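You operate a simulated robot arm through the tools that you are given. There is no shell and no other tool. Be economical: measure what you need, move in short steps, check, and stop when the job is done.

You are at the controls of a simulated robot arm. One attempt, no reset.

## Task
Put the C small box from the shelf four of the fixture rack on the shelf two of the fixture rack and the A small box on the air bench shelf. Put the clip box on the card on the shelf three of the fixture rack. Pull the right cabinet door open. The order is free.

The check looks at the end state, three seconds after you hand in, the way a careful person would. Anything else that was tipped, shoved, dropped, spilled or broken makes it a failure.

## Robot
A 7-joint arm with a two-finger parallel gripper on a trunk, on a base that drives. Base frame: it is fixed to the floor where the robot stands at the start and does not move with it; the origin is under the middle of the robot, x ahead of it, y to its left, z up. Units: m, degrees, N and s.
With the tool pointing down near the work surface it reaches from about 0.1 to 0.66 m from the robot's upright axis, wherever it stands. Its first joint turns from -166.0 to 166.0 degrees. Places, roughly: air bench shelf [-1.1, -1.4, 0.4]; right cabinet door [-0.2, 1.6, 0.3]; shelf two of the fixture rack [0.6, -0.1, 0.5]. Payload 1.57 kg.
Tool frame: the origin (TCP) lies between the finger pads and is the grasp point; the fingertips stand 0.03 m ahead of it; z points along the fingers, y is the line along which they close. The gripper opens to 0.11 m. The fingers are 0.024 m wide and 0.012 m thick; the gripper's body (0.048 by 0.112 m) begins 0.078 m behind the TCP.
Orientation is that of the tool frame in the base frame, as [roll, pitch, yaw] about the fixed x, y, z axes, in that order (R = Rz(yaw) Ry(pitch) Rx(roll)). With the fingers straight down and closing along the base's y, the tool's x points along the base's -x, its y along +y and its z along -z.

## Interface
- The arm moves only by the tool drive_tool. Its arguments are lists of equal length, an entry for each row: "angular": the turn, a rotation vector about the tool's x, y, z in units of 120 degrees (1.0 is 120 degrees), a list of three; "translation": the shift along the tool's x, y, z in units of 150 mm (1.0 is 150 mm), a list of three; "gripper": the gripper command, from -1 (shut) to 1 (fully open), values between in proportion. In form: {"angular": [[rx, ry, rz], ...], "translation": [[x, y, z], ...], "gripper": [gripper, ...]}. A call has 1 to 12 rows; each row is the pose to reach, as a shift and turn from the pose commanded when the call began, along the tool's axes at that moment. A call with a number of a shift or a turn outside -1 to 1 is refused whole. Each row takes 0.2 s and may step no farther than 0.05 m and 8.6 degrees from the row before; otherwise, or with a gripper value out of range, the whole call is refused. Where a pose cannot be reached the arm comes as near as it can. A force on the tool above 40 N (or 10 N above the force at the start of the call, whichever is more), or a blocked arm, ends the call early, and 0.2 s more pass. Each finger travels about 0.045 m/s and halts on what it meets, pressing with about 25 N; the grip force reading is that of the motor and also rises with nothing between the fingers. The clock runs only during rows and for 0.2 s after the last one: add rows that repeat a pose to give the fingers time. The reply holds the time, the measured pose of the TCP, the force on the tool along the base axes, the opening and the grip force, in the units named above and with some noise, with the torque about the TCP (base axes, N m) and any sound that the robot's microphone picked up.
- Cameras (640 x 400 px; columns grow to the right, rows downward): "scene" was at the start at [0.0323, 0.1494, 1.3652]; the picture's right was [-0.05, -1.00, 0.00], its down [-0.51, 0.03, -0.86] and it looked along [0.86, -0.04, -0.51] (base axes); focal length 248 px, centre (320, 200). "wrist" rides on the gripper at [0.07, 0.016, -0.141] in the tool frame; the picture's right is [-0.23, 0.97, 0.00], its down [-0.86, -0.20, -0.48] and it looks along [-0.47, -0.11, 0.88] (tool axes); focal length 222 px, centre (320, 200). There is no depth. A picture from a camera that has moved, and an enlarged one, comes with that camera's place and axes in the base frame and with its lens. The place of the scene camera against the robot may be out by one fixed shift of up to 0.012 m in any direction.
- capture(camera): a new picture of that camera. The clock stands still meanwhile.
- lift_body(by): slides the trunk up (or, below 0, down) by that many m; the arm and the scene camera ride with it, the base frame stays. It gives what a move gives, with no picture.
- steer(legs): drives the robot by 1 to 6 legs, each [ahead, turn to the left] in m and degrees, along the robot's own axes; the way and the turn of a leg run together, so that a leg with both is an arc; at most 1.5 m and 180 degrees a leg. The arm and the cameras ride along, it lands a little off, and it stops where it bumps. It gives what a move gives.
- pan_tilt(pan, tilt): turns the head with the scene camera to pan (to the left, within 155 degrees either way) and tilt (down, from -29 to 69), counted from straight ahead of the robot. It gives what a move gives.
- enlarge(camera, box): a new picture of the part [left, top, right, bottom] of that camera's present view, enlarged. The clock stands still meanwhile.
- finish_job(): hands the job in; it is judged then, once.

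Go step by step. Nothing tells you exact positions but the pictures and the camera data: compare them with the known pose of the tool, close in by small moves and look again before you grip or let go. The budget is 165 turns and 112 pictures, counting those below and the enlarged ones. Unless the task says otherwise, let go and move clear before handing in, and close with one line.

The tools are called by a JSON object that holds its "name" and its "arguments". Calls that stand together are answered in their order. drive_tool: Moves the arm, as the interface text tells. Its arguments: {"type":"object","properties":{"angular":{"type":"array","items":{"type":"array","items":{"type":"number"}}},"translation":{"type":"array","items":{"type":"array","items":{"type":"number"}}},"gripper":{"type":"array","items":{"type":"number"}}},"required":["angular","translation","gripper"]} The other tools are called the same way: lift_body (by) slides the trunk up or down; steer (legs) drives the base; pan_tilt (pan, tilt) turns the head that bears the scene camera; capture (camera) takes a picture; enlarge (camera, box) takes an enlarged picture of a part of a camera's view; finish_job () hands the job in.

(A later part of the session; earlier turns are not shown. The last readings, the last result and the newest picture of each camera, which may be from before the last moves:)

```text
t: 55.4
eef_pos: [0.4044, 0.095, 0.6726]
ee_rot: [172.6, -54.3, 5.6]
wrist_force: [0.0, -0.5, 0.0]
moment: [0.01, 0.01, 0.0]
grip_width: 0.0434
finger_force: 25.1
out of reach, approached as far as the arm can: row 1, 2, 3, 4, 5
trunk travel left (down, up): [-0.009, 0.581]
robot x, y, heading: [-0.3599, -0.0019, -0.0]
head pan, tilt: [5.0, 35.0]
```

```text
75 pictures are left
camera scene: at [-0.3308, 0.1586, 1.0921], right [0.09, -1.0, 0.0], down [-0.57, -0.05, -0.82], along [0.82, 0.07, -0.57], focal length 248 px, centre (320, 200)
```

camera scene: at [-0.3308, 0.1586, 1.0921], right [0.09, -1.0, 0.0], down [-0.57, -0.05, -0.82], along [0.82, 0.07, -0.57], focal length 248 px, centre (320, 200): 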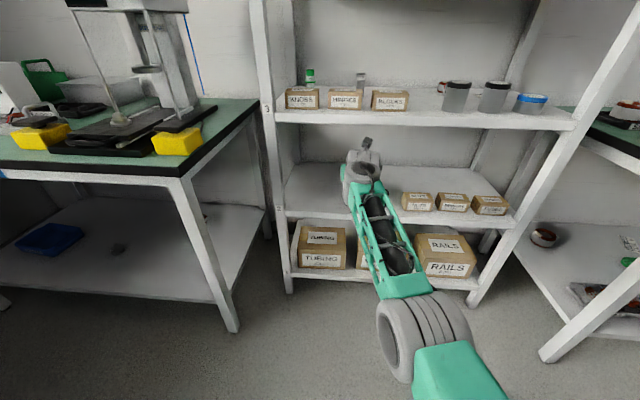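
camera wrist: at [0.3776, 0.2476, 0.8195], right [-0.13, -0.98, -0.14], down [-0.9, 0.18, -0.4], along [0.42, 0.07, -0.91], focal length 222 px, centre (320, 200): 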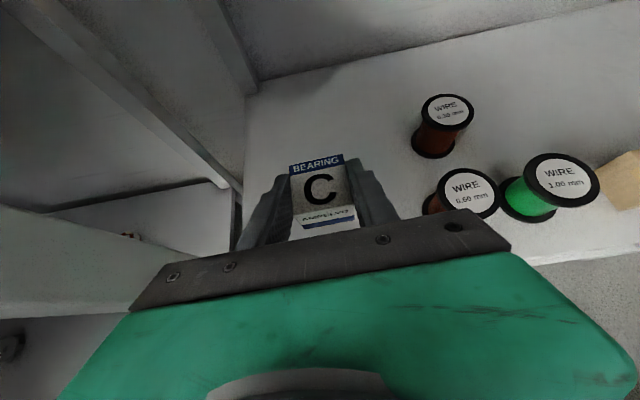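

The remaining limit is wrist roll. I try yawing the tool ~20° left (away from the limit) while levelling the box and lowering.

{"name": "drive_tool", "arguments": {"angular": [[0.043, 0, -0.02], [0.086, 0, -0.04], [0.13, 0, -0.06], [0.1725, 0, -0.079], [0.1725, 0, -0.079], [0.1725, 0, -0.079]], "translation": [[0, 0, 0], [0, 0, 0], [0, 0, 0], [0, 0, 0], [-0.19, 0, 0.135], [-0.378, 0, 0.27]], "gripper": [-1, -1, -1, -1, -1, -1]}}

```text
t: 57.0
eef_pos: [0.4328, 0.0895, 0.6842]
ee_rot: [174.0, -61.5, 27.2]
wrist_force: [-0.8, 0.1, 0.2]
moment: [-0.02, 0.04, 0.01]
grip_width: 0.0435
finger_force: 25.1
out of reach, approached as far as the arm can: row 1, 2, 3, 4, 5
trunk travel left (down, up): [-0.009, 0.581]
robot x, y, heading: [-0.3602, -0.0048, 0.2]
head pan, tilt: [5.0, 35.0]
stopped in row 6: the arm was blocked; the commanded pose is now the measured one
```

Not helping. I look at the arm's posture from the head camera.

{"name": "pan_tilt", "arguments": {"pan": -20, "tilt": 60}}

{"name": "capture", "arguments": {"camera": "scene"}}

```text
t: 57.9
eef_pos: [0.4318, 0.0896, 0.6816]
ee_rot: [174.1, -61.4, 26.9]
wrist_force: [-1.5, 0.4, -0.1]
moment: [-0.01, 0.04, -0.02]
grip_width: 0.0435
finger_force: 25.1
trunk travel left (down, up): [-0.009, 0.581]
robot x, y, heading: [-0.3617, -0.0051, 0.3]
head pan, tilt: [-20.0, 60.0]
```

```text
74 pictures are left
camera scene: at [-0.3556, 0.128, 1.058], right [-0.34, -0.94, 0.0], down [-0.81, 0.29, -0.5], along [0.47, -0.17, -0.87], focal length 248 px, centre (320, 200)
```

scene: 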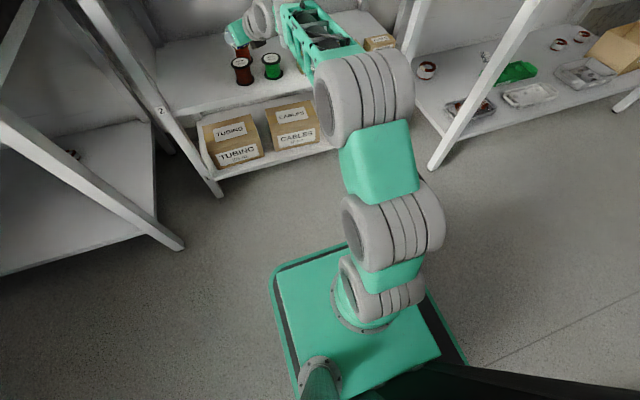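

The arm is low with its elbow out; a steeper tool should reach lower. I back off, raise, and go back to a straight, steeper tool to test how low it can go.

{"name": "steer", "arguments": {"legs": [[-0.1, 0]]}}

{"name": "drive_tool", "arguments": {"angular": [[-0.049, -0.003, 0.027], [-0.099, -0.005, 0.054], [-0.148, -0.008, 0.081], [-0.1975, -0.011, 0.1075]], "translation": [[0.146, 0.007, -0.08], [0.29, 0.015, -0.16], [0.44, 0.022, -0.24], [0.585, 0.03, -0.317]], "gripper": [-1, -1, -1, -1]}}

{"name": "drive_tool", "arguments": {"angular": [[0.012, -0.06, 0], [0.025, -0.12, 0], [0.037, -0.18, 0], [0.05, -0.24, 0], [0.05, -0.3, 0]], "translation": [[0, 0, 0], [0, 0, 0], [0, 0, 0], [0, 0, 0], [0, 0, 0]], "gripper": [-1, -1, -1, -1, -1]}}

```text
t: 59.1
eef_pos: [0.3292, 0.0902, 0.6804]
ee_rot: [174.0, -61.4, 27.0]
wrist_force: [1.1, 0.4, -0.9]
moment: [-0.01, 0.02, -0.02]
grip_width: 0.0434
finger_force: 24.8
trunk travel left (down, up): [-0.009, 0.581]
robot x, y, heading: [-0.4626, -0.0014, 0.2]
head pan, tilt: [-20.0, 60.0]
```

```text
t: 60.1
eef_pos: [0.3265, 0.0766, 0.7522]
ee_rot: [164.7, -60.0, 18.6]
wrist_force: [0.1, 0.1, -0.8]
moment: [-0.03, 0.03, -0.01]
grip_width: 0.0435
finger_force: 24.9
out of reach, approached as far as the arm can: row 1, 2, 3, 4
trunk travel left (down, up): [-0.009, 0.581]
robot x, y, heading: [-0.4653, -0.0032, -0.1]
head pan, tilt: [-20.0, 60.0]
```

```text
t: 61.3
eef_pos: [0.268, 0.0673, 0.7132]
ee_rot: [176.3, -24.3, 10.9]
wrist_force: [-0.3, 0.0, -0.5]
moment: [-0.1, 0.01, -0.04]
grip_width: 0.0433
finger_force: 24.9
out of reach, approached as far as the arm can: row 4, 5
trunk travel left (down, up): [-0.009, 0.581]
robot x, y, heading: [-0.4633, -0.0044, 0.1]
head pan, tilt: [-20.0, 60.0]
```

{"name": "drive_tool", "arguments": {"angular": [[-0.009, 0, 0.02], [-0.018, 0, 0.04], [-0.027, 0, 0.06], [-0.037, 0, 0.082]], "translation": [[-0.23, 0, -0.1], [-0.46, 0, -0.2], [-0.68, 0, -0.3], [-0.91, 0, -0.41]], "gripper": [-1, -1, -1, -1]}}

{"name": "drive_tool", "arguments": {"angular": [[0, 0, 0], [0, 0, 0], [0, 0, 0], [0, 0, 0], [0, 0, 0]], "translation": [[-0.12, 0, 0.27], [-0.24, 0, 0.54], [-0.3, 0, 0.7], [-0.35, 0, 0.85], [-0.4, 0, 1.0]], "gripper": [-1, -1, -1, -1, -1]}}

{"name": "capture", "arguments": {"camera": "scene"}}

```text
t: 62.3
eef_pos: [0.1243, 0.0441, 0.7158]
ee_rot: [175.8, -24.8, 0.2]
wrist_force: [-0.2, 0.0, -1.5]
moment: [0.02, 0.02, -0.02]
grip_width: 0.0435
finger_force: 24.8
out of reach, approached as far as the arm can: row 4
trunk travel left (down, up): [-0.009, 0.581]
robot x, y, heading: [-0.4606, -0.0045, 0.3]
head pan, tilt: [-20.0, 60.0]
```

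```text
t: 63.5
eef_pos: [0.1386, -0.0072, 0.638]
ee_rot: [172.6, -27.0, 2.5]
wrist_force: [-1.5, 0.0, -18.8]
moment: [-0.19, -0.77, 0.02]
grip_width: 0.0433
finger_force: 25.1
out of reach, approached as far as the arm can: row 1, 2, 3, 4, 5
trunk travel left (down, up): [-0.009, 0.581]
robot x, y, heading: [-0.4629, -0.0054, 0.1]
head pan, tilt: [-20.0, 60.0]
```

```text
73 pictures are left
camera scene: at [-0.4613, 0.1274, 1.0583], right [-0.34, -0.94, 0.0], down [-0.81, 0.29, -0.5], along [0.47, -0.17, -0.87], focal length 248 px, centre (320, 200)
```

scene: 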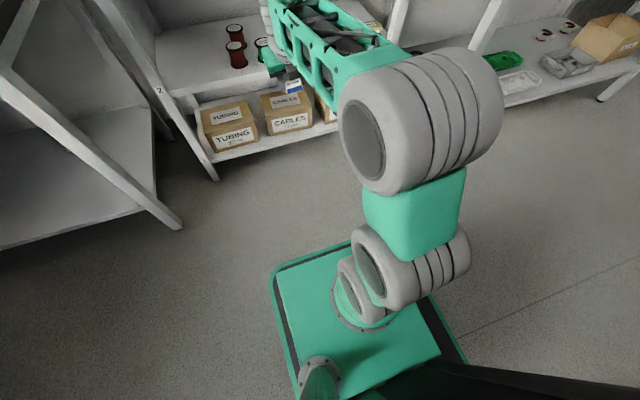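

There was a contact-like force, so I back up. I'll test whether the un-flipped wrist (as at the start) reaches low enough: raise, rotate back about the tool axis.

{"name": "drive_tool", "arguments": {"angular": [[0, 0, 0], [0, 0, 0], [0, 0, 0], [0, 0, 0]], "translation": [[0.15, 0.03, -0.29], [0.3, 0.07, -0.59], [0.4, 0.09, -0.78], [0.48, 0.1, -0.95]], "gripper": [-1, -1, -1, -1]}}

{"name": "drive_tool", "arguments": {"angular": [[0, 0, -0.0682], [0, 0, -0.1364], [0, 0, -0.2045], [0, 0, -0.2727], [0, 0, -0.3409], [0, 0, -0.4091], [0, 0, -0.4773], [0, 0, -0.5455], [0, 0, -0.6136], [0, 0, -0.6818], [0, 0, -0.75]], "translation": [[0, 0, 0], [0, 0, 0], [0, 0, 0], [0, 0, 0], [0, 0, 0], [0, 0, 0], [0, 0, 0], [0, 0, 0], [0, 0, 0], [0, 0, 0], [0, 0, 0]], "gripper": [-1, -1, -1, -1, -1, -1, -1, -1, -1, -1, -1]}}

{"name": "drive_tool", "arguments": {"angular": [[0, 0, -0.0682], [0, 0, -0.1364], [0, 0, -0.2045], [0, 0, -0.2727], [0, 0, -0.3409], [0, 0, -0.4091], [0, 0, -0.4773], [0, 0, -0.5455], [0, 0, -0.6136], [0, 0, -0.6818], [0, 0, -0.75]], "translation": [[0, 0, 0], [0, 0, 0], [0, 0, 0], [0, 0, 0], [0, 0, 0], [0, 0, 0], [0, 0, 0], [0, 0, 0], [0, 0, 0], [0, 0, 0], [0, 0, 0]], "gripper": [-1, -1, -1, -1, -1, -1, -1, -1, -1, -1, -1]}}

{"name": "capture", "arguments": {"camera": "scene"}}

```text
refused: row 2 steps farther than a row can; nothing moved
```

```text
t: 65.9
eef_pos: [0.1306, -0.0109, 0.6132]
ee_rot: [155.4, 6.9, 89.5]
wrist_force: [0.2, 0.1, 0.0]
moment: [0.03, 0.0, -0.01]
grip_width: 0.0436
finger_force: 25.4
trunk travel left (down, up): [-0.009, 0.581]
robot x, y, heading: [-0.4626, -0.0067, 0.4]
head pan, tilt: [-20.0, 60.0]
```

```text
t: 68.3
eef_pos: [0.1311, -0.0118, 0.6138]
ee_rot: [-172.4, 24.4, -177.3]
wrist_force: [1.1, 0.3, -1.2]
moment: [-0.01, 0.01, 0.0]
grip_width: 0.0435
finger_force: 25.2
trunk travel left (down, up): [-0.009, 0.581]
robot x, y, heading: [-0.4625, -0.0035, 0.4]
head pan, tilt: [-20.0, 60.0]
```

```text
72 pictures are left
camera scene: at [-0.4586, 0.1276, 1.0579], right [-0.34, -0.94, 0.0], down [-0.81, 0.29, -0.5], along [0.47, -0.17, -0.87], focal length 248 px, centre (320, 200)
```

scene: 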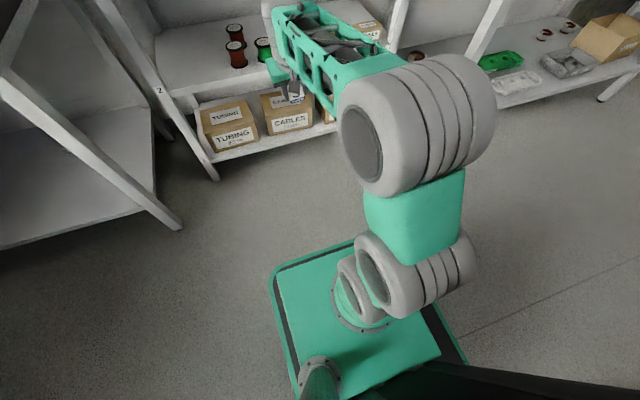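

Un-flipped, the arm moves freely here. Now test tilting back to the box-level tilt (36°) and descending.

{"name": "drive_tool", "arguments": {"angular": [[-0.016, -0.06, 0], [-0.032, -0.12, 0], [-0.048, -0.18, 0], [-0.063, -0.248, 0]], "translation": [[0, 0, 0], [0, 0, 0], [0, 0, 0], [0, 0, 0]], "gripper": [-1, -1, -1, -1]}}

{"name": "drive_tool", "arguments": {"angular": [[0, 0, 0], [0, 0, 0], [0, 0, 0]], "translation": [[0.18, 0, 0.13], [0.36, 0, 0.26], [0.5, 0, 0.35]], "gripper": [-1, -1, -1]}}

{"name": "capture", "arguments": {"camera": "wrist"}}

```text
t: 69.3
eef_pos: [0.131, -0.0112, 0.614]
ee_rot: [-178.3, 54.0, -174.3]
wrist_force: [-0.5, 0.2, -1.1]
moment: [0.03, 0.02, -0.01]
grip_width: 0.0436
finger_force: 25.4
trunk travel left (down, up): [-0.009, 0.581]
robot x, y, heading: [-0.4611, 0.0003, 0.6]
head pan, tilt: [-20.0, 60.0]
```

```text
t: 70.1
eef_pos: [0.13, -0.0145, 0.5232]
ee_rot: [-178.2, 54.0, -174.4]
wrist_force: [-0.3, 0.0, -1.6]
moment: [-0.02, 0.01, -0.02]
grip_width: 0.0433
finger_force: 24.8
trunk travel left (down, up): [-0.009, 0.581]
robot x, y, heading: [-0.462, -0.0024, -0.1]
head pan, tilt: [-20.0, 60.0]
```

```text
71 pictures are left
camera wrist: at [-0.0267, -0.0085, 0.5487], right [0.06, 0.98, 0.17], down [0.13, -0.17, 0.98], along [0.99, -0.04, -0.13], focal length 222 px, centre (320, 200)
```

wrist: 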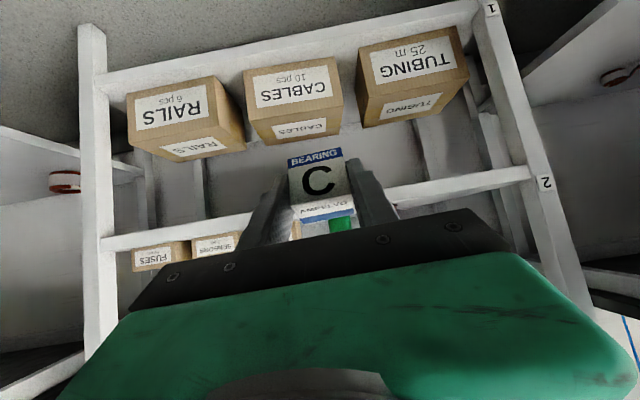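

Un-flipped posture reaches shelf-two height easily, but the box's grip orientation needs the flipped tool. So I'll set C down temporarily on shelf three in the free area behind BLOCKS, and regrasp it un-flipped. First raise up.

{"name": "lift_body", "arguments": {"by": 0.17}}

{"name": "drive_tool", "arguments": {"angular": [[0, 0, 0], [0, 0, 0], [0, 0, 0], [0, 0, 0], [0, 0, 0]], "translation": [[-0.2, 0, -0.145], [-0.4, 0, -0.29], [-0.6, 0, -0.435], [-0.8, 0, -0.58], [-0.98, 0, -0.71]], "gripper": [-1, -1, -1, -1, -1]}}

{"name": "drive_tool", "arguments": {"angular": [[0, 0, 0.0682], [0, 0, 0.1364], [0, 0, 0.2045], [0, 0, 0.2727], [0, 0, 0.3409], [0, 0, 0.4091], [0, 0, 0.4773], [0, 0, 0.5455], [0, 0, 0.6136], [0, 0, 0.6818], [0, 0, 0.75]], "translation": [[0, 0, 0], [0, 0, 0], [0, 0, 0], [0, 0, 0], [0, 0, 0], [0, 0, 0], [0, 0, 0], [0, 0, 0], [0, 0, 0], [0, 0, 0], [0, 0, 0]], "gripper": [-1, -1, -1, -1, -1, -1, -1, -1, -1, -1, -1]}}

{"name": "drive_tool", "arguments": {"angular": [[0, 0, 0.0682], [0, 0, 0.1364], [0, 0, 0.2045], [0, 0, 0.2727], [0, 0, 0.3409], [0, 0, 0.4091], [0, 0, 0.4773], [0, 0, 0.5455], [0, 0, 0.6136], [0, 0, 0.6818], [0, 0, 0.75]], "translation": [[0, 0, 0], [0, 0, 0], [0, 0, 0], [0, 0, 0], [0, 0, 0], [0, 0, 0], [0, 0, 0], [0, 0, 0], [0, 0, 0], [0, 0, 0], [0, 0, 0]], "gripper": [-1, -1, -1, -1, -1, -1, -1, -1, -1, -1, -1]}}

```text
t: 72.0
eef_pos: [0.1298, -0.0151, 0.6922]
ee_rot: [-178.2, 54.1, -174.3]
wrist_force: [-0.1, -0.3, -0.3]
moment: [0.0, 0.03, 0.02]
grip_width: 0.0436
finger_force: 25.2
trunk travel left (down, up): [-0.179, 0.411]
robot x, y, heading: [-0.4584, -0.0021, 0.5]
head pan, tilt: [-20.0, 60.0]
```

```text
t: 73.2
eef_pos: [0.1282, -0.0084, 0.8735]
ee_rot: [-178.2, 54.1, -174.4]
wrist_force: [-0.3, 0.1, -1.0]
moment: [-0.01, 0.04, -0.05]
grip_width: 0.0436
finger_force: 24.9
trunk travel left (down, up): [-0.179, 0.411]
robot x, y, heading: [-0.4623, -0.0003, 0.3]
head pan, tilt: [-20.0, 60.0]
```

```text
t: 75.6
eef_pos: [0.1309, -0.0104, 0.8755]
ee_rot: [125.9, 0.9, 94.1]
wrist_force: [0.0, -0.9, -0.5]
moment: [-0.02, 0.01, 0.0]
grip_width: 0.0433
finger_force: 25.0
trunk travel left (down, up): [-0.179, 0.411]
robot x, y, heading: [-0.4634, -0.0001, 0.2]
head pan, tilt: [-20.0, 60.0]
```

```text
t: 78.0
eef_pos: [0.1271, -0.0223, 0.8731]
ee_rot: [173.6, -53.9, 11.4]
wrist_force: [-1.4, 0.7, -1.0]
moment: [-0.04, -0.1, -0.03]
grip_width: 0.0435
finger_force: 25.1
out of reach, approached as far as the arm can: row 11
trunk travel left (down, up): [-0.179, 0.411]
robot x, y, heading: [-0.4621, -0.0064, 0.3]
head pan, tilt: [-20.0, 60.0]
```

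{"name": "drive_tool", "arguments": {"angular": [[0, 0, 0], [0, 0, 0], [-0.01, -0.003, 0.026], [-0.021, -0.006, 0.053]], "translation": [[0.18, 0.01, -0.13], [0.36, 0.02, -0.26], [0.54, 0.04, -0.39], [0.54, 0.04, -0.39]], "gripper": [-1, -1, -1, -1]}}

{"name": "pan_tilt", "arguments": {"pan": 0, "tilt": 30}}

{"name": "capture", "arguments": {"camera": "scene"}}

{"name": "capture", "arguments": {"camera": "wrist"}}

```text
t: 79.0
eef_pos: [0.1302, -0.0255, 0.9694]
ee_rot: [170.0, -53.0, 10.3]
wrist_force: [-0.1, -0.1, -0.6]
moment: [0.02, 0.01, 0.0]
grip_width: 0.0432
finger_force: 25.2
out of reach, approached as far as the arm can: row 2, 3, 4
trunk travel left (down, up): [-0.179, 0.411]
robot x, y, heading: [-0.4664, -0.0034, 0.3]
head pan, tilt: [-20.0, 60.0]
```

```text
t: 79.9
eef_pos: [0.1295, -0.0265, 0.9694]
ee_rot: [169.9, -53.0, 10.3]
wrist_force: [0.0, 0.4, 0.4]
moment: [0.03, 0.04, -0.02]
grip_width: 0.0433
finger_force: 25.6
trunk travel left (down, up): [-0.179, 0.411]
robot x, y, heading: [-0.4622, -0.0013, 0.1]
head pan, tilt: [0.0, 30.0]
```

```text
70 pictures are left
camera scene: at [-0.4309, 0.1504, 1.2699], right [0.0, -1.0, 0.0], down [-0.5, 0.0, -0.87], along [0.87, 0.0, -0.5], focal length 248 px, centre (320, 200)
```

scene: 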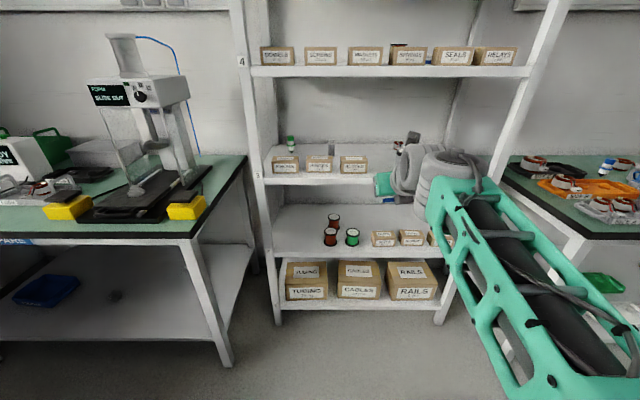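

```text
69 pictures are left
camera wrist: at [0.057, -0.0296, 1.1103], right [-0.1, -0.99, -0.08], down [-0.9, 0.12, -0.42], along [0.43, 0.03, -0.9], focal length 222 px, centre (320, 200)
```

wrist: 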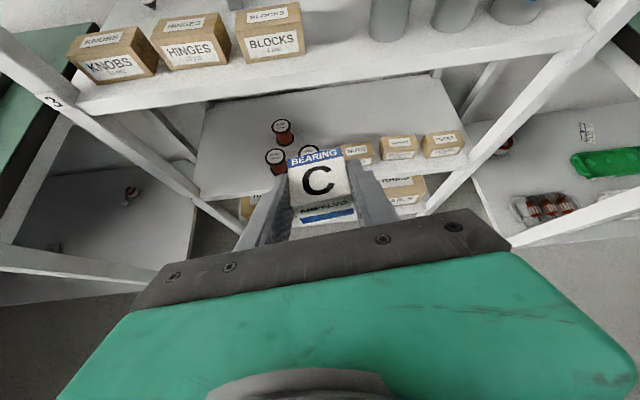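

{"name": "drive_tool", "arguments": {"angular": [[0.048, 0.005, -0.004], [0.095, 0.01, -0.008], [0.095, 0.01, -0.008]], "translation": [[0.15, 0, 0.21], [0.3, 0, 0.42], [0.3, 0, 0.42]], "gripper": [-1, -1, -1]}}

```text
t: 80.7
eef_pos: [0.2004, -0.0302, 0.9387]
ee_rot: [173.5, -54.7, 17.9]
wrist_force: [0.0, -0.6, -0.3]
moment: [0.02, 0.0, -0.01]
grip_width: 0.0434
finger_force: 24.9
out of reach, approached as far as the arm can: row 1, 2, 3
trunk travel left (down, up): [-0.179, 0.411]
robot x, y, heading: [-0.4623, -0.0044, 0.3]
head pan, tilt: [0.0, 30.0]
```

The flipped wrist needs the target to be to the robot's left. I reposition the robot 0.2 m to the right with a back-and-forth arc.

{"name": "steer", "arguments": {"legs": [[-0.22, 55], [-0.22, -55], [0.45, 0]]}}

{"name": "drive_tool", "arguments": {"angular": [[0, 0, 0], [0, 0, 0], [0, 0, 0], [0, 0, 0]], "translation": [[0.05, -0.3, -0.04], [0.1, -0.6, -0.07], [0.15, -0.9, -0.1], [0.2, -0.98, -0.15]], "gripper": [-1, -1, -1, -1]}}

```text
t: 88.4
eef_pos: [0.2847, -0.2153, 0.9397]
ee_rot: [173.4, -54.6, 18.8]
wrist_force: [-0.3, 0.5, -1.3]
moment: [0.02, 0.0, -0.02]
grip_width: 0.0436
finger_force: 25.1
trunk travel left (down, up): [-0.179, 0.411]
robot x, y, heading: [-0.3831, -0.1931, 0.8]
head pan, tilt: [0.0, 30.0]
```

```text
t: 89.4
eef_pos: [0.2547, -0.1036, 0.9557]
ee_rot: [169.5, -54.2, 22.3]
wrist_force: [0.3, 0.3, -1.4]
moment: [0.01, 0.03, 0.0]
grip_width: 0.0436
finger_force: 24.7
out of reach, approached as far as the arm can: row 1, 2, 3, 4
trunk travel left (down, up): [-0.179, 0.411]
robot x, y, heading: [-0.3776, -0.1956, 0.6]
head pan, tilt: [0.0, 30.0]
```

{"name": "drive_tool", "arguments": {"angular": [[0, 0, 0], [0, 0, 0], [-0.02, -0.007, 0.035], [-0.04, -0.014, 0.07], [-0.061, -0.02, 0.106]], "translation": [[0.22, -0.1, -0.16], [0.43, -0.2, -0.31], [0.43, -0.3, -0.31], [0.43, -0.4, -0.31], [0.43, -0.5, -0.31]], "gripper": [-1, -1, -1, -1, -1]}}

{"name": "pan_tilt", "arguments": {"pan": -20, "tilt": 50}}

{"name": "capture", "arguments": {"camera": "scene"}}

```text
t: 90.6
eef_pos: [0.2158, -0.0396, 1.0496]
ee_rot: [-179.1, -52.7, 1.2]
wrist_force: [0.1, -0.6, -1.2]
moment: [0.0, -0.03, 0.0]
grip_width: 0.0434
finger_force: 24.6
out of reach, approached as far as the arm can: row 1, 2, 3, 4, 5
trunk travel left (down, up): [-0.179, 0.411]
robot x, y, heading: [-0.3796, -0.2001, 0.8]
head pan, tilt: [0.0, 30.0]
```

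```text
t: 91.5
eef_pos: [0.2162, -0.0398, 1.0495]
ee_rot: [-179.2, -52.7, 1.4]
wrist_force: [0.5, 0.6, -1.3]
moment: [0.04, 0.01, 0.06]
grip_width: 0.0434
finger_force: 25.2
trunk travel left (down, up): [-0.179, 0.411]
robot x, y, heading: [-0.3763, -0.1967, 0.8]
head pan, tilt: [-20.0, 50.0]
```

```text
68 pictures are left
camera scene: at [-0.366, -0.0694, 1.2405], right [-0.33, -0.94, 0.0], down [-0.72, 0.25, -0.64], along [0.61, -0.21, -0.77], focal length 248 px, centre (320, 200)
```

scene: 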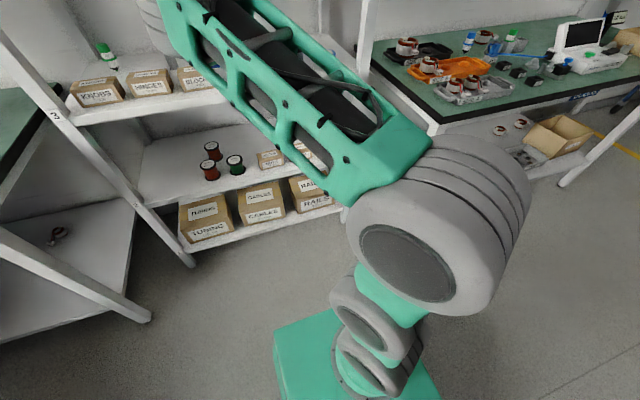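

Now level and straight again. I shift 3 cm right, lower 4 cm by trunk and look before entering shelf three.

{"name": "drive_tool", "arguments": {"angular": [[0, 0, 0]], "translation": [[0, 0.22, 0]], "gripper": [-1]}}

{"name": "lift_body", "arguments": {"by": -0.035}}

{"name": "steer", "arguments": {"legs": [[0.17, -0.8]]}}

{"name": "capture", "arguments": {"camera": "wrist"}}

{"name": "pan_tilt", "arguments": {"pan": 15, "tilt": 30}}

{"name": "capture", "arguments": {"camera": "scene"}}

```text
t: 91.9
eef_pos: [0.2158, -0.0664, 1.0588]
ee_rot: [-177.7, -52.3, -2.1]
wrist_force: [-0.4, -0.2, -1.1]
moment: [-0.02, 0.02, -0.06]
grip_width: 0.0432
finger_force: 25.1
out of reach, approached as far as the arm can: row 1
trunk travel left (down, up): [-0.179, 0.411]
robot x, y, heading: [-0.3779, -0.1952, 0.7]
head pan, tilt: [-20.0, 50.0]
```

```text
t: 92.7
eef_pos: [0.2134, -0.0662, 1.0246]
ee_rot: [-177.6, -52.3, -2.3]
wrist_force: [0.4, -0.2, -0.1]
moment: [0.0, -0.02, 0.02]
grip_width: 0.0435
finger_force: 25.0
trunk travel left (down, up): [-0.144, 0.446]
robot x, y, heading: [-0.3749, -0.1954, 0.9]
head pan, tilt: [-20.0, 50.0]
```

```text
t: 94.1
eef_pos: [0.3881, -0.0771, 1.024]
ee_rot: [-177.6, -52.3, -3.2]
wrist_force: [-0.1, 0.4, -0.3]
moment: [-0.04, -0.01, -0.03]
grip_width: 0.0435
finger_force: 25.3
trunk travel left (down, up): [-0.144, 0.446]
robot x, y, heading: [-0.2098, -0.1964, -0.1]
head pan, tilt: [-20.0, 50.0]
```

```text
67 pictures are left
camera wrist: at [0.3174, -0.0945, 1.1655], right [-0.16, -0.97, -0.2], down [-0.9, 0.23, -0.38], along [0.41, 0.12, -0.9], focal length 222 px, centre (320, 200)
```

wrist: 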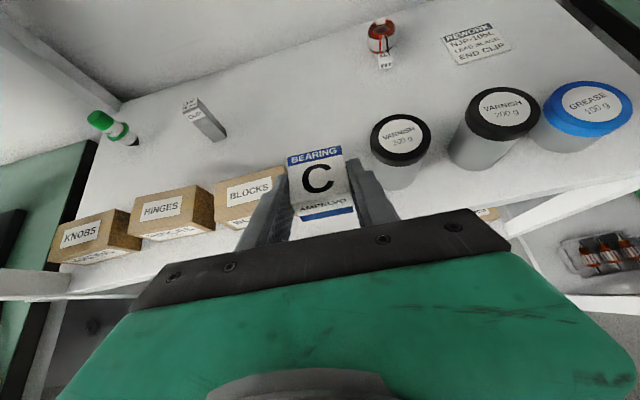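

```text
t: 95.1
eef_pos: [0.3881, -0.0764, 1.0241]
ee_rot: [-177.7, -52.3, -3.2]
wrist_force: [0.2, -0.1, -1.3]
moment: [0.01, 0.03, -0.01]
grip_width: 0.0436
finger_force: 25.5
trunk travel left (down, up): [-0.144, 0.446]
robot x, y, heading: [-0.2114, -0.1982, -0.3]
head pan, tilt: [15.0, 30.0]
```

```text
66 pictures are left
camera scene: at [-0.1781, -0.0191, 1.2349], right [0.25, -0.97, 0.0], down [-0.48, -0.13, -0.87], along [0.84, 0.22, -0.5], focal length 248 px, centre (320, 200)
```

scene: 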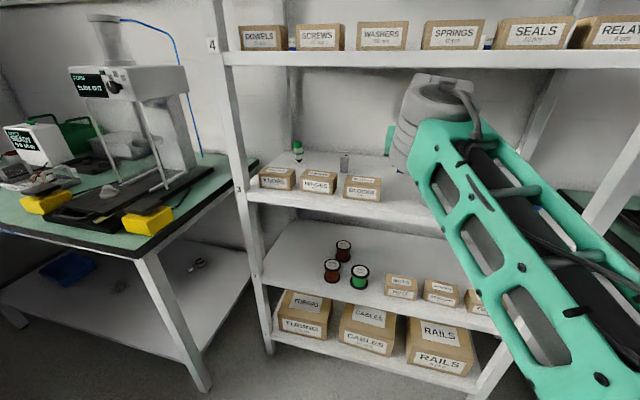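

The wrist is close to shelf four's edge, so I lower 5 cm more; the box then passes between BLOCKS and the varnish can. I go in half-way and check.

{"name": "lift_body", "arguments": {"by": -0.046}}

{"name": "steer", "arguments": {"legs": [[0.06, 0]]}}

{"name": "capture", "arguments": {"camera": "wrist"}}

```text
t: 96.0
eef_pos: [0.388, -0.0766, 0.9786]
ee_rot: [-177.6, -52.3, -3.2]
wrist_force: [-0.2, 0.0, -0.6]
moment: [0.01, -0.01, 0.01]
grip_width: 0.0441
finger_force: 25.0
trunk travel left (down, up): [-0.098, 0.492]
robot x, y, heading: [-0.2081, -0.1971, -0.1]
head pan, tilt: [15.0, 30.0]
```

```text
t: 97.0
eef_pos: [0.4483, -0.0773, 0.9766]
ee_rot: [-177.6, -52.4, -3.2]
wrist_force: [-0.2, 0.1, -0.8]
moment: [0.03, 0.0, 0.01]
grip_width: 0.0436
finger_force: 24.7
trunk travel left (down, up): [-0.098, 0.492]
robot x, y, heading: [-0.148, -0.1971, -0.1]
head pan, tilt: [15.0, 30.0]
```

```text
65 pictures are left
camera wrist: at [0.3779, -0.0946, 1.1194], right [-0.16, -0.97, -0.2], down [-0.9, 0.23, -0.38], along [0.41, 0.12, -0.9], focal length 222 px, centre (320, 200)
```

wrist: 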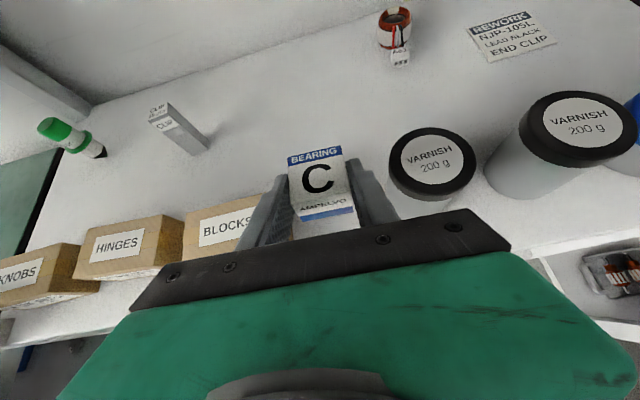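

Clearances are fine. I go on 12.5 cm and lower to the shelf.

{"name": "steer", "arguments": {"legs": [[0.125, 0]]}}

{"name": "lift_body", "arguments": {"by": -0.038}}

{"name": "capture", "arguments": {"camera": "wrist"}}

{"name": "capture", "arguments": {"camera": "scene"}}

```text
t: 98.2
eef_pos: [0.5743, -0.0763, 0.9783]
ee_rot: [-177.6, -52.4, -3.1]
wrist_force: [-0.8, 0.6, -0.5]
moment: [0.02, -0.03, 0.01]
grip_width: 0.0434
finger_force: 24.8
trunk travel left (down, up): [-0.098, 0.492]
robot x, y, heading: [-0.0199, -0.1985, -0.2]
head pan, tilt: [15.0, 30.0]
```

```text
t: 99.0
eef_pos: [0.573, -0.0766, 0.9401]
ee_rot: [-177.5, -52.3, -3.1]
wrist_force: [0.4, 0.8, 0.0]
moment: [-0.01, 0.02, -0.02]
grip_width: 0.0434
finger_force: 24.7
trunk travel left (down, up): [-0.06, 0.53]
robot x, y, heading: [-0.0184, -0.1956, 0.4]
head pan, tilt: [15.0, 30.0]
```

```text
64 pictures are left
camera wrist: at [0.5038, -0.094, 1.0813], right [-0.16, -0.97, -0.2], down [-0.9, 0.23, -0.38], along [0.41, 0.12, -0.9], focal length 222 px, centre (320, 200)
```

wrist: 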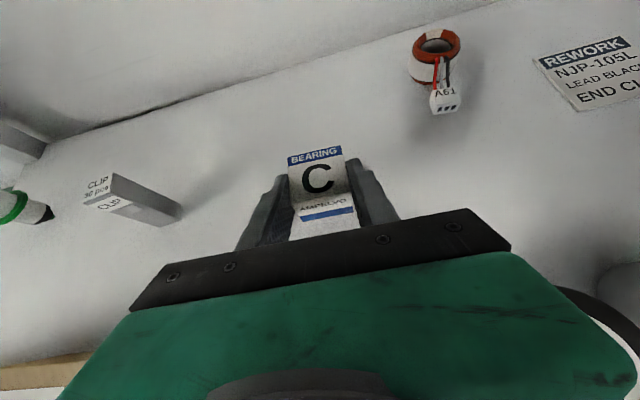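

```text
63 pictures are left
camera scene: at [0.0081, -0.0196, 1.151], right [0.26, -0.97, 0.0], down [-0.48, -0.13, -0.87], along [0.84, 0.22, -0.5], focal length 248 px, centre (320, 200)
```

scene: 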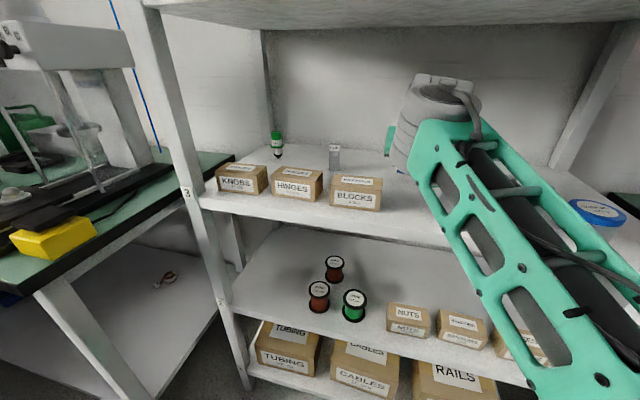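

Now I descend gently until contact.

{"name": "drive_tool", "arguments": {"angular": [[0, 0, 0], [0, 0, 0], [0, 0, 0], [0, 0, 0]], "translation": [[-0.026, 0, 0.02], [-0.053, 0, 0.041], [-0.066, 0, 0.051], [-0.079, 0, 0.061]], "gripper": [-1, -1, -1, -1]}}

```text
t: 100.0
eef_pos: [0.5751, -0.0751, 0.936]
ee_rot: [-178.1, -52.1, -2.7]
wrist_force: [0.3, -0.2, -0.9]
moment: [0.0, 0.01, -0.04]
grip_width: 0.0433
finger_force: 25.3
out of reach, approached as far as the arm can: row 2, 3, 4
trunk travel left (down, up): [-0.06, 0.53]
robot x, y, heading: [-0.019, -0.1976, 0.1]
head pan, tilt: [15.0, 30.0]
```

{"name": "lift_body", "arguments": {"by": -0.007}}

{"name": "enlarge", "arguments": {"camera": "wrist", "box": [240, 120, 420, 260]}}

```text
t: 100.6
eef_pos: [0.5745, -0.0756, 0.9285]
ee_rot: [-178.1, -52.2, -2.9]
wrist_force: [-0.2, -0.4, -1.4]
moment: [-0.01, 0.01, -0.01]
grip_width: 0.0434
finger_force: 25.1
trunk travel left (down, up): [-0.053, 0.537]
robot x, y, heading: [-0.0228, -0.1951, 0.0]
head pan, tilt: [15.0, 30.0]
```

```text
2.86 times, centred on (330, 190) of wrist
camera zoom: at [0.5046, -0.0922, 1.0698], right [-0.16, -0.97, -0.2], down [-0.9, 0.23, -0.38], along [0.41, 0.12, -0.9], focal length 635 px, centre (291, 229)
```

zoom: 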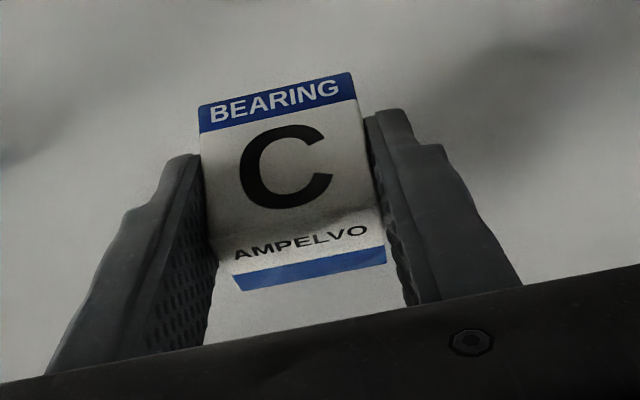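

{"name": "lift_body", "arguments": {"by": -0.004}}

{"name": "lift_body", "arguments": {"by": -0.003}}

{"name": "lift_body", "arguments": {"by": -0.003}}

```text
t: 101.1
eef_pos: [0.5745, -0.076, 0.9251]
ee_rot: [-178.1, -52.2, -2.8]
wrist_force: [0.2, -0.1, -1.4]
moment: [0.02, 0.0, 0.01]
grip_width: 0.0434
finger_force: 25.1
trunk travel left (down, up): [-0.049, 0.541]
robot x, y, heading: [-0.0213, -0.1987, -0.1]
head pan, tilt: [15.0, 30.0]
```

```text
t: 101.7
eef_pos: [0.5744, -0.0758, 0.9204]
ee_rot: [-178.1, -52.2, -2.7]
wrist_force: [-0.2, 0.1, -0.8]
moment: [0.0, 0.0, -0.01]
grip_width: 0.0432
finger_force: 25.2
trunk travel left (down, up): [-0.046, 0.544]
robot x, y, heading: [-0.0237, -0.194, -0.1]
head pan, tilt: [15.0, 30.0]
```

```text
t: 102.2
eef_pos: [0.5743, -0.0737, 0.9181]
ee_rot: [-178.2, -52.2, -2.8]
wrist_force: [-0.1, 0.9, -0.3]
moment: [-0.01, 0.01, -0.04]
grip_width: 0.0434
finger_force: 25.2
trunk travel left (down, up): [-0.043, 0.547]
robot x, y, heading: [-0.0203, -0.1909, -0.1]
head pan, tilt: [15.0, 30.0]
```

{"name": "lift_body", "arguments": {"by": -0.004}}

{"name": "lift_body", "arguments": {"by": -0.004}}

{"name": "lift_body", "arguments": {"by": -0.003}}

{"name": "capture", "arguments": {"camera": "wrist"}}

```text
t: 102.7
eef_pos: [0.5744, -0.0749, 0.9154]
ee_rot: [-178.1, -52.2, -2.8]
wrist_force: [1.0, 0.2, 0.6]
moment: [-0.02, -0.06, -0.02]
grip_width: 0.0435
finger_force: 24.5
trunk travel left (down, up): [-0.039, 0.551]
robot x, y, heading: [-0.0189, -0.1945, 0.1]
head pan, tilt: [15.0, 30.0]
```

```text
t: 103.2
eef_pos: [0.5738, -0.0757, 0.9146]
ee_rot: [-177.9, -52.6, -2.9]
wrist_force: [3.0, 1.0, 14.4]
moment: [-0.28, -0.63, 0.1]
grip_width: 0.0437
finger_force: 25.3
trunk travel left (down, up): [-0.035, 0.555]
robot x, y, heading: [-0.022, -0.1995, -0.1]
head pan, tilt: [15.0, 30.0]
```

```text
t: 103.8
eef_pos: [0.5728, -0.0754, 0.9096]
ee_rot: [-178.1, -52.4, -2.8]
wrist_force: [-3.6, 2.1, 19.4]
moment: [-0.36, -0.58, -0.03]
grip_width: 0.0435
finger_force: 25.0
trunk travel left (down, up): [-0.032, 0.558]
robot x, y, heading: [-0.0201, -0.1971, -0.2]
head pan, tilt: [15.0, 30.0]
```

```text
61 pictures are left
camera wrist: at [0.5023, -0.0921, 1.0512], right [-0.16, -0.97, -0.2], down [-0.9, 0.23, -0.38], along [0.41, 0.12, -0.9], focal length 222 px, centre (320, 200)
```

wrist: 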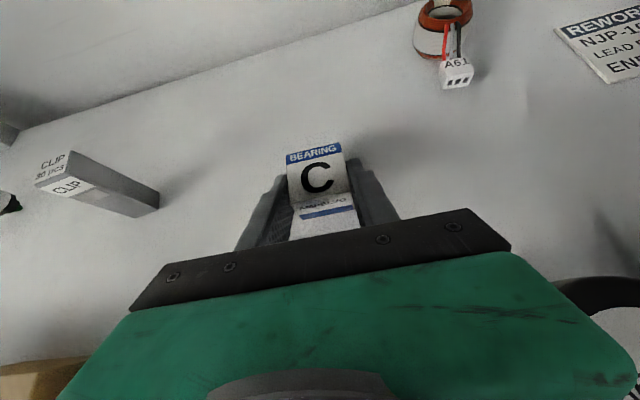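

Contact on the shelf. I release C.

{"name": "lift_body", "arguments": {"by": 0.003}}

{"name": "drive_tool", "arguments": {"angular": [[0, 0, 0], [0, 0, 0], [0, 0, 0]], "translation": [[0, 0, 0], [0, 0, 0], [0, 0, 0]], "gripper": [0.0, 0.2, 0.2]}}

{"name": "capture", "arguments": {"camera": "wrist"}}

```text
t: 104.3
eef_pos: [0.5741, -0.0749, 0.9104]
ee_rot: [-178.2, -52.1, -2.7]
wrist_force: [-5.0, 1.7, 12.7]
moment: [-0.25, -0.33, -0.02]
grip_width: 0.0437
finger_force: 25.4
trunk travel left (down, up): [-0.035, 0.555]
robot x, y, heading: [-0.0241, -0.1967, -0.1]
head pan, tilt: [15.0, 30.0]
```

```text
t: 105.1
eef_pos: [0.5744, -0.0754, 0.9111]
ee_rot: [-178.2, -52.0, -2.8]
wrist_force: [0.1, -0.1, -0.6]
moment: [0.01, -0.01, 0.02]
grip_width: 0.066
finger_force: 0.1
trunk travel left (down, up): [-0.035, 0.555]
robot x, y, heading: [-0.0241, -0.1991, -0.0]
head pan, tilt: [15.0, 30.0]
```

```text
60 pictures are left
camera wrist: at [0.5051, -0.0926, 1.0511], right [-0.16, -0.97, -0.2], down [-0.9, 0.23, -0.38], along [0.41, 0.12, -0.91], focal length 222 px, centre (320, 200)
```

wrist: 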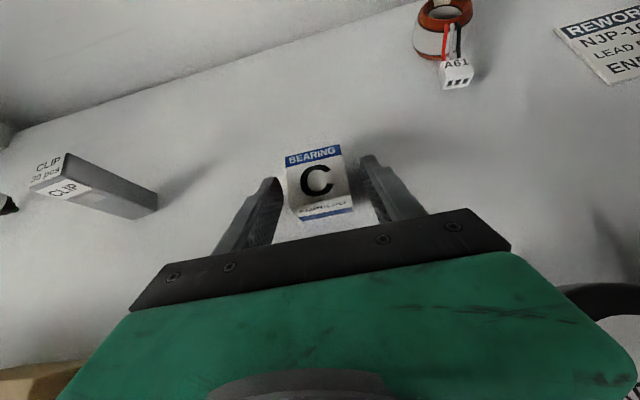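

C stands fine on shelf three. I rise, close the fingers, and back out.

{"name": "lift_body", "arguments": {"by": 0.065}}

{"name": "drive_tool", "arguments": {"angular": [[0, 0, 0], [0, 0, 0], [0, 0, 0]], "translation": [[0, 0, 0], [0, 0, 0], [0, 0, 0]], "gripper": [-0.2, -0.4, -0.4]}}

{"name": "steer", "arguments": {"legs": [[-0.36, 0]]}}

{"name": "drive_tool", "arguments": {"angular": [[0, 0, -0.0682], [0, 0, -0.1364], [0, 0, -0.2045], [0, 0, -0.2727], [0, 0, -0.3409], [0, 0, -0.4091], [0, 0, -0.4773], [0, 0, -0.5455], [0, 0, -0.6136], [0, 0, -0.6818], [0, 0, -0.75]], "translation": [[0, 0, 0], [0, 0, 0], [0, 0, 0], [0, 0, 0], [0, 0, 0], [0, 0, 0], [0, 0, 0], [0, 0, 0], [0, 0, 0], [0, 0, 0], [0, 0, 0]], "gripper": [-0.4, -0.4, -0.4, -0.4, -0.4, -0.4, -0.4, -0.4, -0.4, -0.4, -0.4]}}

{"name": "drive_tool", "arguments": {"angular": [[0, 0, -0.0682], [0, 0, -0.1364], [0, 0, -0.2045], [0, 0, -0.2727], [0, 0, -0.3409], [0, 0, -0.4091], [0, 0, -0.4773], [0, 0, -0.5455], [0, 0, -0.6136], [0, 0, -0.6818], [0, 0, -0.75]], "translation": [[0, 0, 0], [0, 0, 0], [0, 0, 0], [0, 0, 0], [0, 0, 0], [0, 0, 0], [0, 0, 0], [0, 0, 0], [0, 0, 0], [0, 0, 0], [0, 0, 0]], "gripper": [-0.4, -0.4, -0.4, -0.4, -0.4, -0.4, -0.4, -0.4, -0.4, -0.4, -0.4]}}

```text
t: 106.1
eef_pos: [0.5748, -0.0762, 0.9747]
ee_rot: [-178.2, -52.2, -2.8]
wrist_force: [-0.5, 0.2, -0.4]
moment: [-0.01, 0.0, -0.02]
grip_width: 0.066
finger_force: 0.1
trunk travel left (down, up): [-0.1, 0.49]
robot x, y, heading: [-0.0215, -0.1985, 0.1]
head pan, tilt: [15.0, 30.0]
```

```text
t: 106.9
eef_pos: [0.575, -0.0753, 0.9758]
ee_rot: [-178.2, -52.2, -2.8]
wrist_force: [0.4, -0.1, -0.6]
moment: [0.0, -0.04, 0.0]
grip_width: 0.033
finger_force: 0.1
trunk travel left (down, up): [-0.1, 0.49]
robot x, y, heading: [-0.0239, -0.1941, -0.0]
head pan, tilt: [15.0, 30.0]
```

```text
t: 109.3
eef_pos: [0.2057, -0.0707, 0.9759]
ee_rot: [-178.2, -52.1, -2.3]
wrist_force: [-0.3, 0.5, -0.1]
moment: [0.0, -0.02, -0.01]
grip_width: 0.0333
finger_force: 0.0
trunk travel left (down, up): [-0.1, 0.49]
robot x, y, heading: [-0.3919, -0.1992, 0.4]
head pan, tilt: [15.0, 30.0]
```

```text
t: 111.7
eef_pos: [0.2073, -0.0722, 0.9744]
ee_rot: [127.9, -0.9, 89.2]
wrist_force: [-0.5, 0.9, 1.2]
moment: [-0.04, 0.01, 0.03]
grip_width: 0.0327
finger_force: 0.1
trunk travel left (down, up): [-0.1, 0.49]
robot x, y, heading: [-0.388, -0.1955, 0.3]
head pan, tilt: [15.0, 30.0]
```

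```text
t: 114.1
eef_pos: [0.2073, -0.0712, 0.9749]
ee_rot: [178.3, 52.2, 178.0]
wrist_force: [0.5, 0.1, 0.2]
moment: [-0.01, 0.0, -0.01]
grip_width: 0.0332
finger_force: 0.1
trunk travel left (down, up): [-0.1, 0.49]
robot x, y, heading: [-0.3872, -0.1989, 0.4]
head pan, tilt: [15.0, 30.0]
```

Un-flipped and tilted. I set the tilt to 45°, lower a cm, and approach C on shelf three with narrow fingers.

{"name": "drive_tool", "arguments": {"angular": [[0, 0.058, -0.01]], "translation": [[0, -0.03, 0]], "gripper": [-0.4]}}

{"name": "lift_body", "arguments": {"by": -0.01}}

{"name": "steer", "arguments": {"legs": [[0.2, -0.4]]}}

{"name": "capture", "arguments": {"camera": "wrist"}}

{"name": "capture", "arguments": {"camera": "scene"}}

```text
t: 114.5
eef_pos: [0.2053, -0.0753, 0.9765]
ee_rot: [179.8, 45.2, 179.9]
wrist_force: [-0.2, -0.8, 0.7]
moment: [0.03, 0.03, -0.01]
grip_width: 0.0331
finger_force: 0.1
trunk travel left (down, up): [-0.1, 0.49]
robot x, y, heading: [-0.3916, -0.1968, 0.5]
head pan, tilt: [15.0, 30.0]
```

```text
t: 115.0
eef_pos: [0.2058, -0.0767, 0.9657]
ee_rot: [179.8, 45.2, 179.9]
wrist_force: [-0.3, -0.1, -0.6]
moment: [0.01, -0.01, 0.02]
grip_width: 0.0331
finger_force: 0.1
trunk travel left (down, up): [-0.09, 0.5]
robot x, y, heading: [-0.3881, -0.1983, 0.1]
head pan, tilt: [15.0, 30.0]
```

```text
t: 116.7
eef_pos: [0.4126, -0.0792, 0.965]
ee_rot: [179.8, 45.2, 179.5]
wrist_force: [-0.2, 0.3, -0.1]
moment: [0.01, 0.01, 0.02]
grip_width: 0.0329
finger_force: 0.0
trunk travel left (down, up): [-0.09, 0.5]
robot x, y, heading: [-0.1794, -0.196, 0.1]
head pan, tilt: [15.0, 30.0]
```

```text
59 pictures are left
camera wrist: at [0.2623, -0.061, 1.0153], right [0.17, 0.97, 0.17], down [0.26, -0.21, 0.94], along [0.95, -0.11, -0.29], focal length 222 px, centre (320, 200)
```

wrist: 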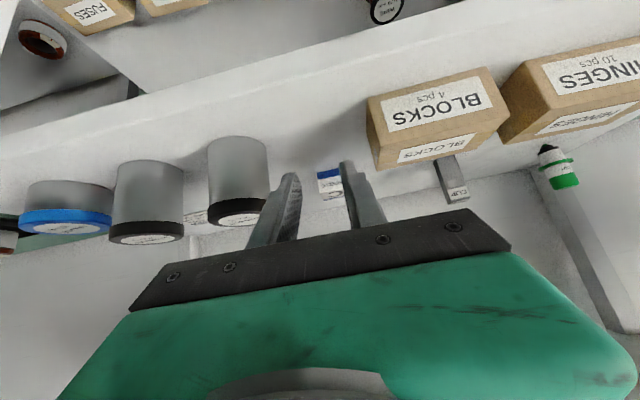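

```text
58 pictures are left
camera scene: at [-0.1536, -0.0197, 1.181], right [0.26, -0.97, 0.0], down [-0.48, -0.13, -0.87], along [0.84, 0.22, -0.5], focal length 248 px, centre (320, 200)
```

scene: 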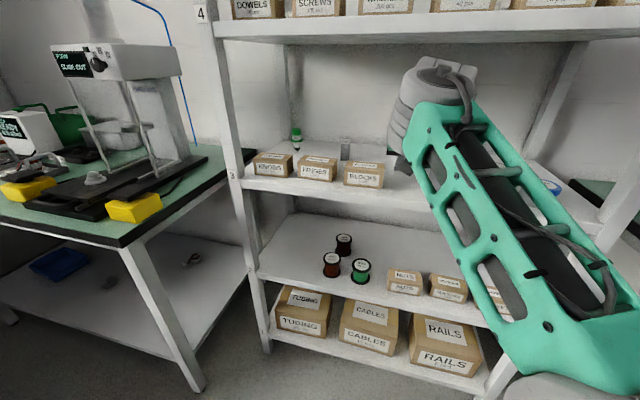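

C is in line between the fingers. I go on 10 cm, then open and check.

{"name": "steer", "arguments": {"legs": [[0.1, 0]]}}

{"name": "drive_tool", "arguments": {"angular": [[0, 0, 0], [0, 0, 0], [0, 0, 0]], "translation": [[0, 0, 0], [0, 0, 0], [0, 0, 0]], "gripper": [0, 0.2, 0.2]}}

{"name": "capture", "arguments": {"camera": "wrist"}}

```text
t: 117.8
eef_pos: [0.5144, -0.0765, 0.9647]
ee_rot: [179.7, 45.1, 179.6]
wrist_force: [-0.2, 0.1, -0.3]
moment: [0.02, -0.02, -0.01]
grip_width: 0.0329
finger_force: 0.1
trunk travel left (down, up): [-0.09, 0.5]
robot x, y, heading: [-0.0811, -0.1951, 0.2]
head pan, tilt: [15.0, 30.0]
```

```text
t: 118.6
eef_pos: [0.5153, -0.0763, 0.965]
ee_rot: [179.7, 45.2, 179.7]
wrist_force: [0.6, 0.3, 0.0]
moment: [-0.01, 0.01, 0.0]
grip_width: 0.0659
finger_force: 0.0
trunk travel left (down, up): [-0.09, 0.5]
robot x, y, heading: [-0.0766, -0.1964, 0.2]
head pan, tilt: [15.0, 30.0]
```

```text
57 pictures are left
camera wrist: at [0.3652, -0.0594, 1.0152], right [0.16, 0.97, 0.17], down [0.26, -0.2, 0.94], along [0.95, -0.11, -0.29], focal length 222 px, centre (320, 200)
```

wrist: 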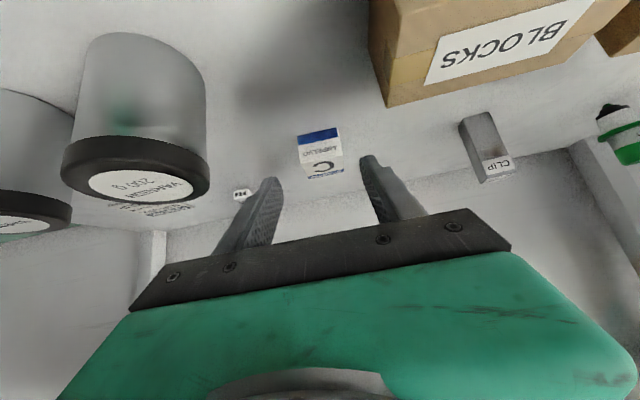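

{"name": "drive_tool", "arguments": {"angular": [[0, 0, 0], [0, 0, 0], [0, 0, 0]], "translation": [[-0.035, 0.007, 0.195], [-0.07, 0.013, 0.39], [-0.105, 0.02, 0.585]], "gripper": [0.2, 0.2, 0.2]}}

{"name": "capture", "arguments": {"camera": "wrist"}}

```text
t: 119.4
eef_pos: [0.5887, -0.0726, 0.9166]
ee_rot: [179.6, 45.2, 179.5]
wrist_force: [0.2, 0.3, 0.6]
moment: [-0.01, 0.02, 0.02]
grip_width: 0.0661
finger_force: 0.0
trunk travel left (down, up): [-0.09, 0.5]
robot x, y, heading: [-0.0769, -0.1995, 0.2]
head pan, tilt: [15.0, 30.0]
```

```text
56 pictures are left
camera wrist: at [0.44, -0.0549, 0.9659], right [0.16, 0.97, 0.17], down [0.26, -0.2, 0.94], along [0.95, -0.11, -0.29], focal length 222 px, centre (320, 200)
```

wrist: 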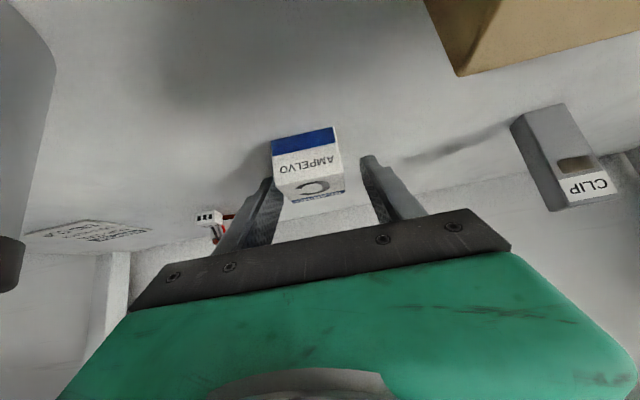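

The box is between the pads. I close.

{"name": "drive_tool", "arguments": {"angular": [[0, 0, 0], [0, 0, 0], [0, 0, 0], [0, 0, 0], [0, 0, 0]], "translation": [[0, -0.02, 0], [0, -0.02, 0], [0, -0.02, 0], [0, -0.02, 0], [0, -0.02, 0]], "gripper": [0.1, -0.4, -1, -1, -1]}}

{"name": "capture", "arguments": {"camera": "wrist"}}

```text
t: 120.6
eef_pos: [0.5897, -0.076, 0.9149]
ee_rot: [179.8, 45.3, 179.6]
wrist_force: [0.1, 0.3, -0.1]
moment: [-0.01, -0.03, -0.02]
grip_width: 0.0433
finger_force: 25.0
trunk travel left (down, up): [-0.09, 0.5]
robot x, y, heading: [-0.0777, -0.1954, 0.2]
head pan, tilt: [15.0, 30.0]
```

```text
55 pictures are left
camera wrist: at [0.4396, -0.0586, 0.9648], right [0.16, 0.97, 0.17], down [0.26, -0.2, 0.94], along [0.95, -0.11, -0.29], focal length 222 px, centre (320, 200)
```

wrist: 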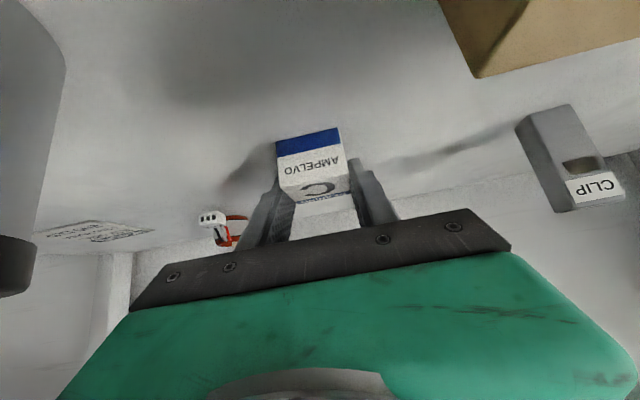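

C is regrasped. I lift, back out, shift the robot left, and lower to the shelf-two height.

{"name": "lift_body", "arguments": {"by": 0.05}}

{"name": "steer", "arguments": {"legs": [[-0.34, 0], [-0.22, -55], [-0.22, 55]]}}

{"name": "lift_body", "arguments": {"by": -0.139}}

{"name": "drive_tool", "arguments": {"angular": [[0, 0, 0], [0, 0, 0], [0, 0, 0], [0, 0, 0]], "translation": [[0.235, 0.1, 0.235], [0.47, 0.2, 0.47], [0.7, 0.3, 0.7], [0.9, 0.4, 0.9]], "gripper": [-1, -1, -1, -1]}}

```text
t: 121.5
eef_pos: [0.5905, -0.0762, 0.9646]
ee_rot: [179.7, 45.2, 179.6]
wrist_force: [0.2, -0.9, -0.4]
moment: [-0.01, 0.0, -0.01]
grip_width: 0.0434
finger_force: 25.2
trunk travel left (down, up): [-0.14, 0.45]
robot x, y, heading: [-0.0788, -0.2, 0.0]
head pan, tilt: [15.0, 30.0]
```

```text
t: 128.7
eef_pos: [-0.1246, 0.1023, 0.9654]
ee_rot: [179.7, 45.2, 178.1]
wrist_force: [0.5, -1.4, -0.8]
moment: [0.02, -0.02, 0.0]
grip_width: 0.0432
finger_force: 24.7
trunk travel left (down, up): [-0.14, 0.45]
robot x, y, heading: [-0.7947, -0.0025, -1.6]
head pan, tilt: [15.0, 30.0]
```

```text
t: 130.4
eef_pos: [-0.1238, 0.1011, 0.826]
ee_rot: [179.7, 45.2, 178.0]
wrist_force: [-0.7, 0.5, -1.1]
moment: [0.02, 0.0, 0.06]
grip_width: 0.0436
finger_force: 24.7
trunk travel left (down, up): [-0.001, 0.589]
robot x, y, heading: [-0.7976, -0.0058, -1.4]
head pan, tilt: [15.0, 30.0]
```

```text
refused: row 1 steps farther than a row can; nothing moved
```

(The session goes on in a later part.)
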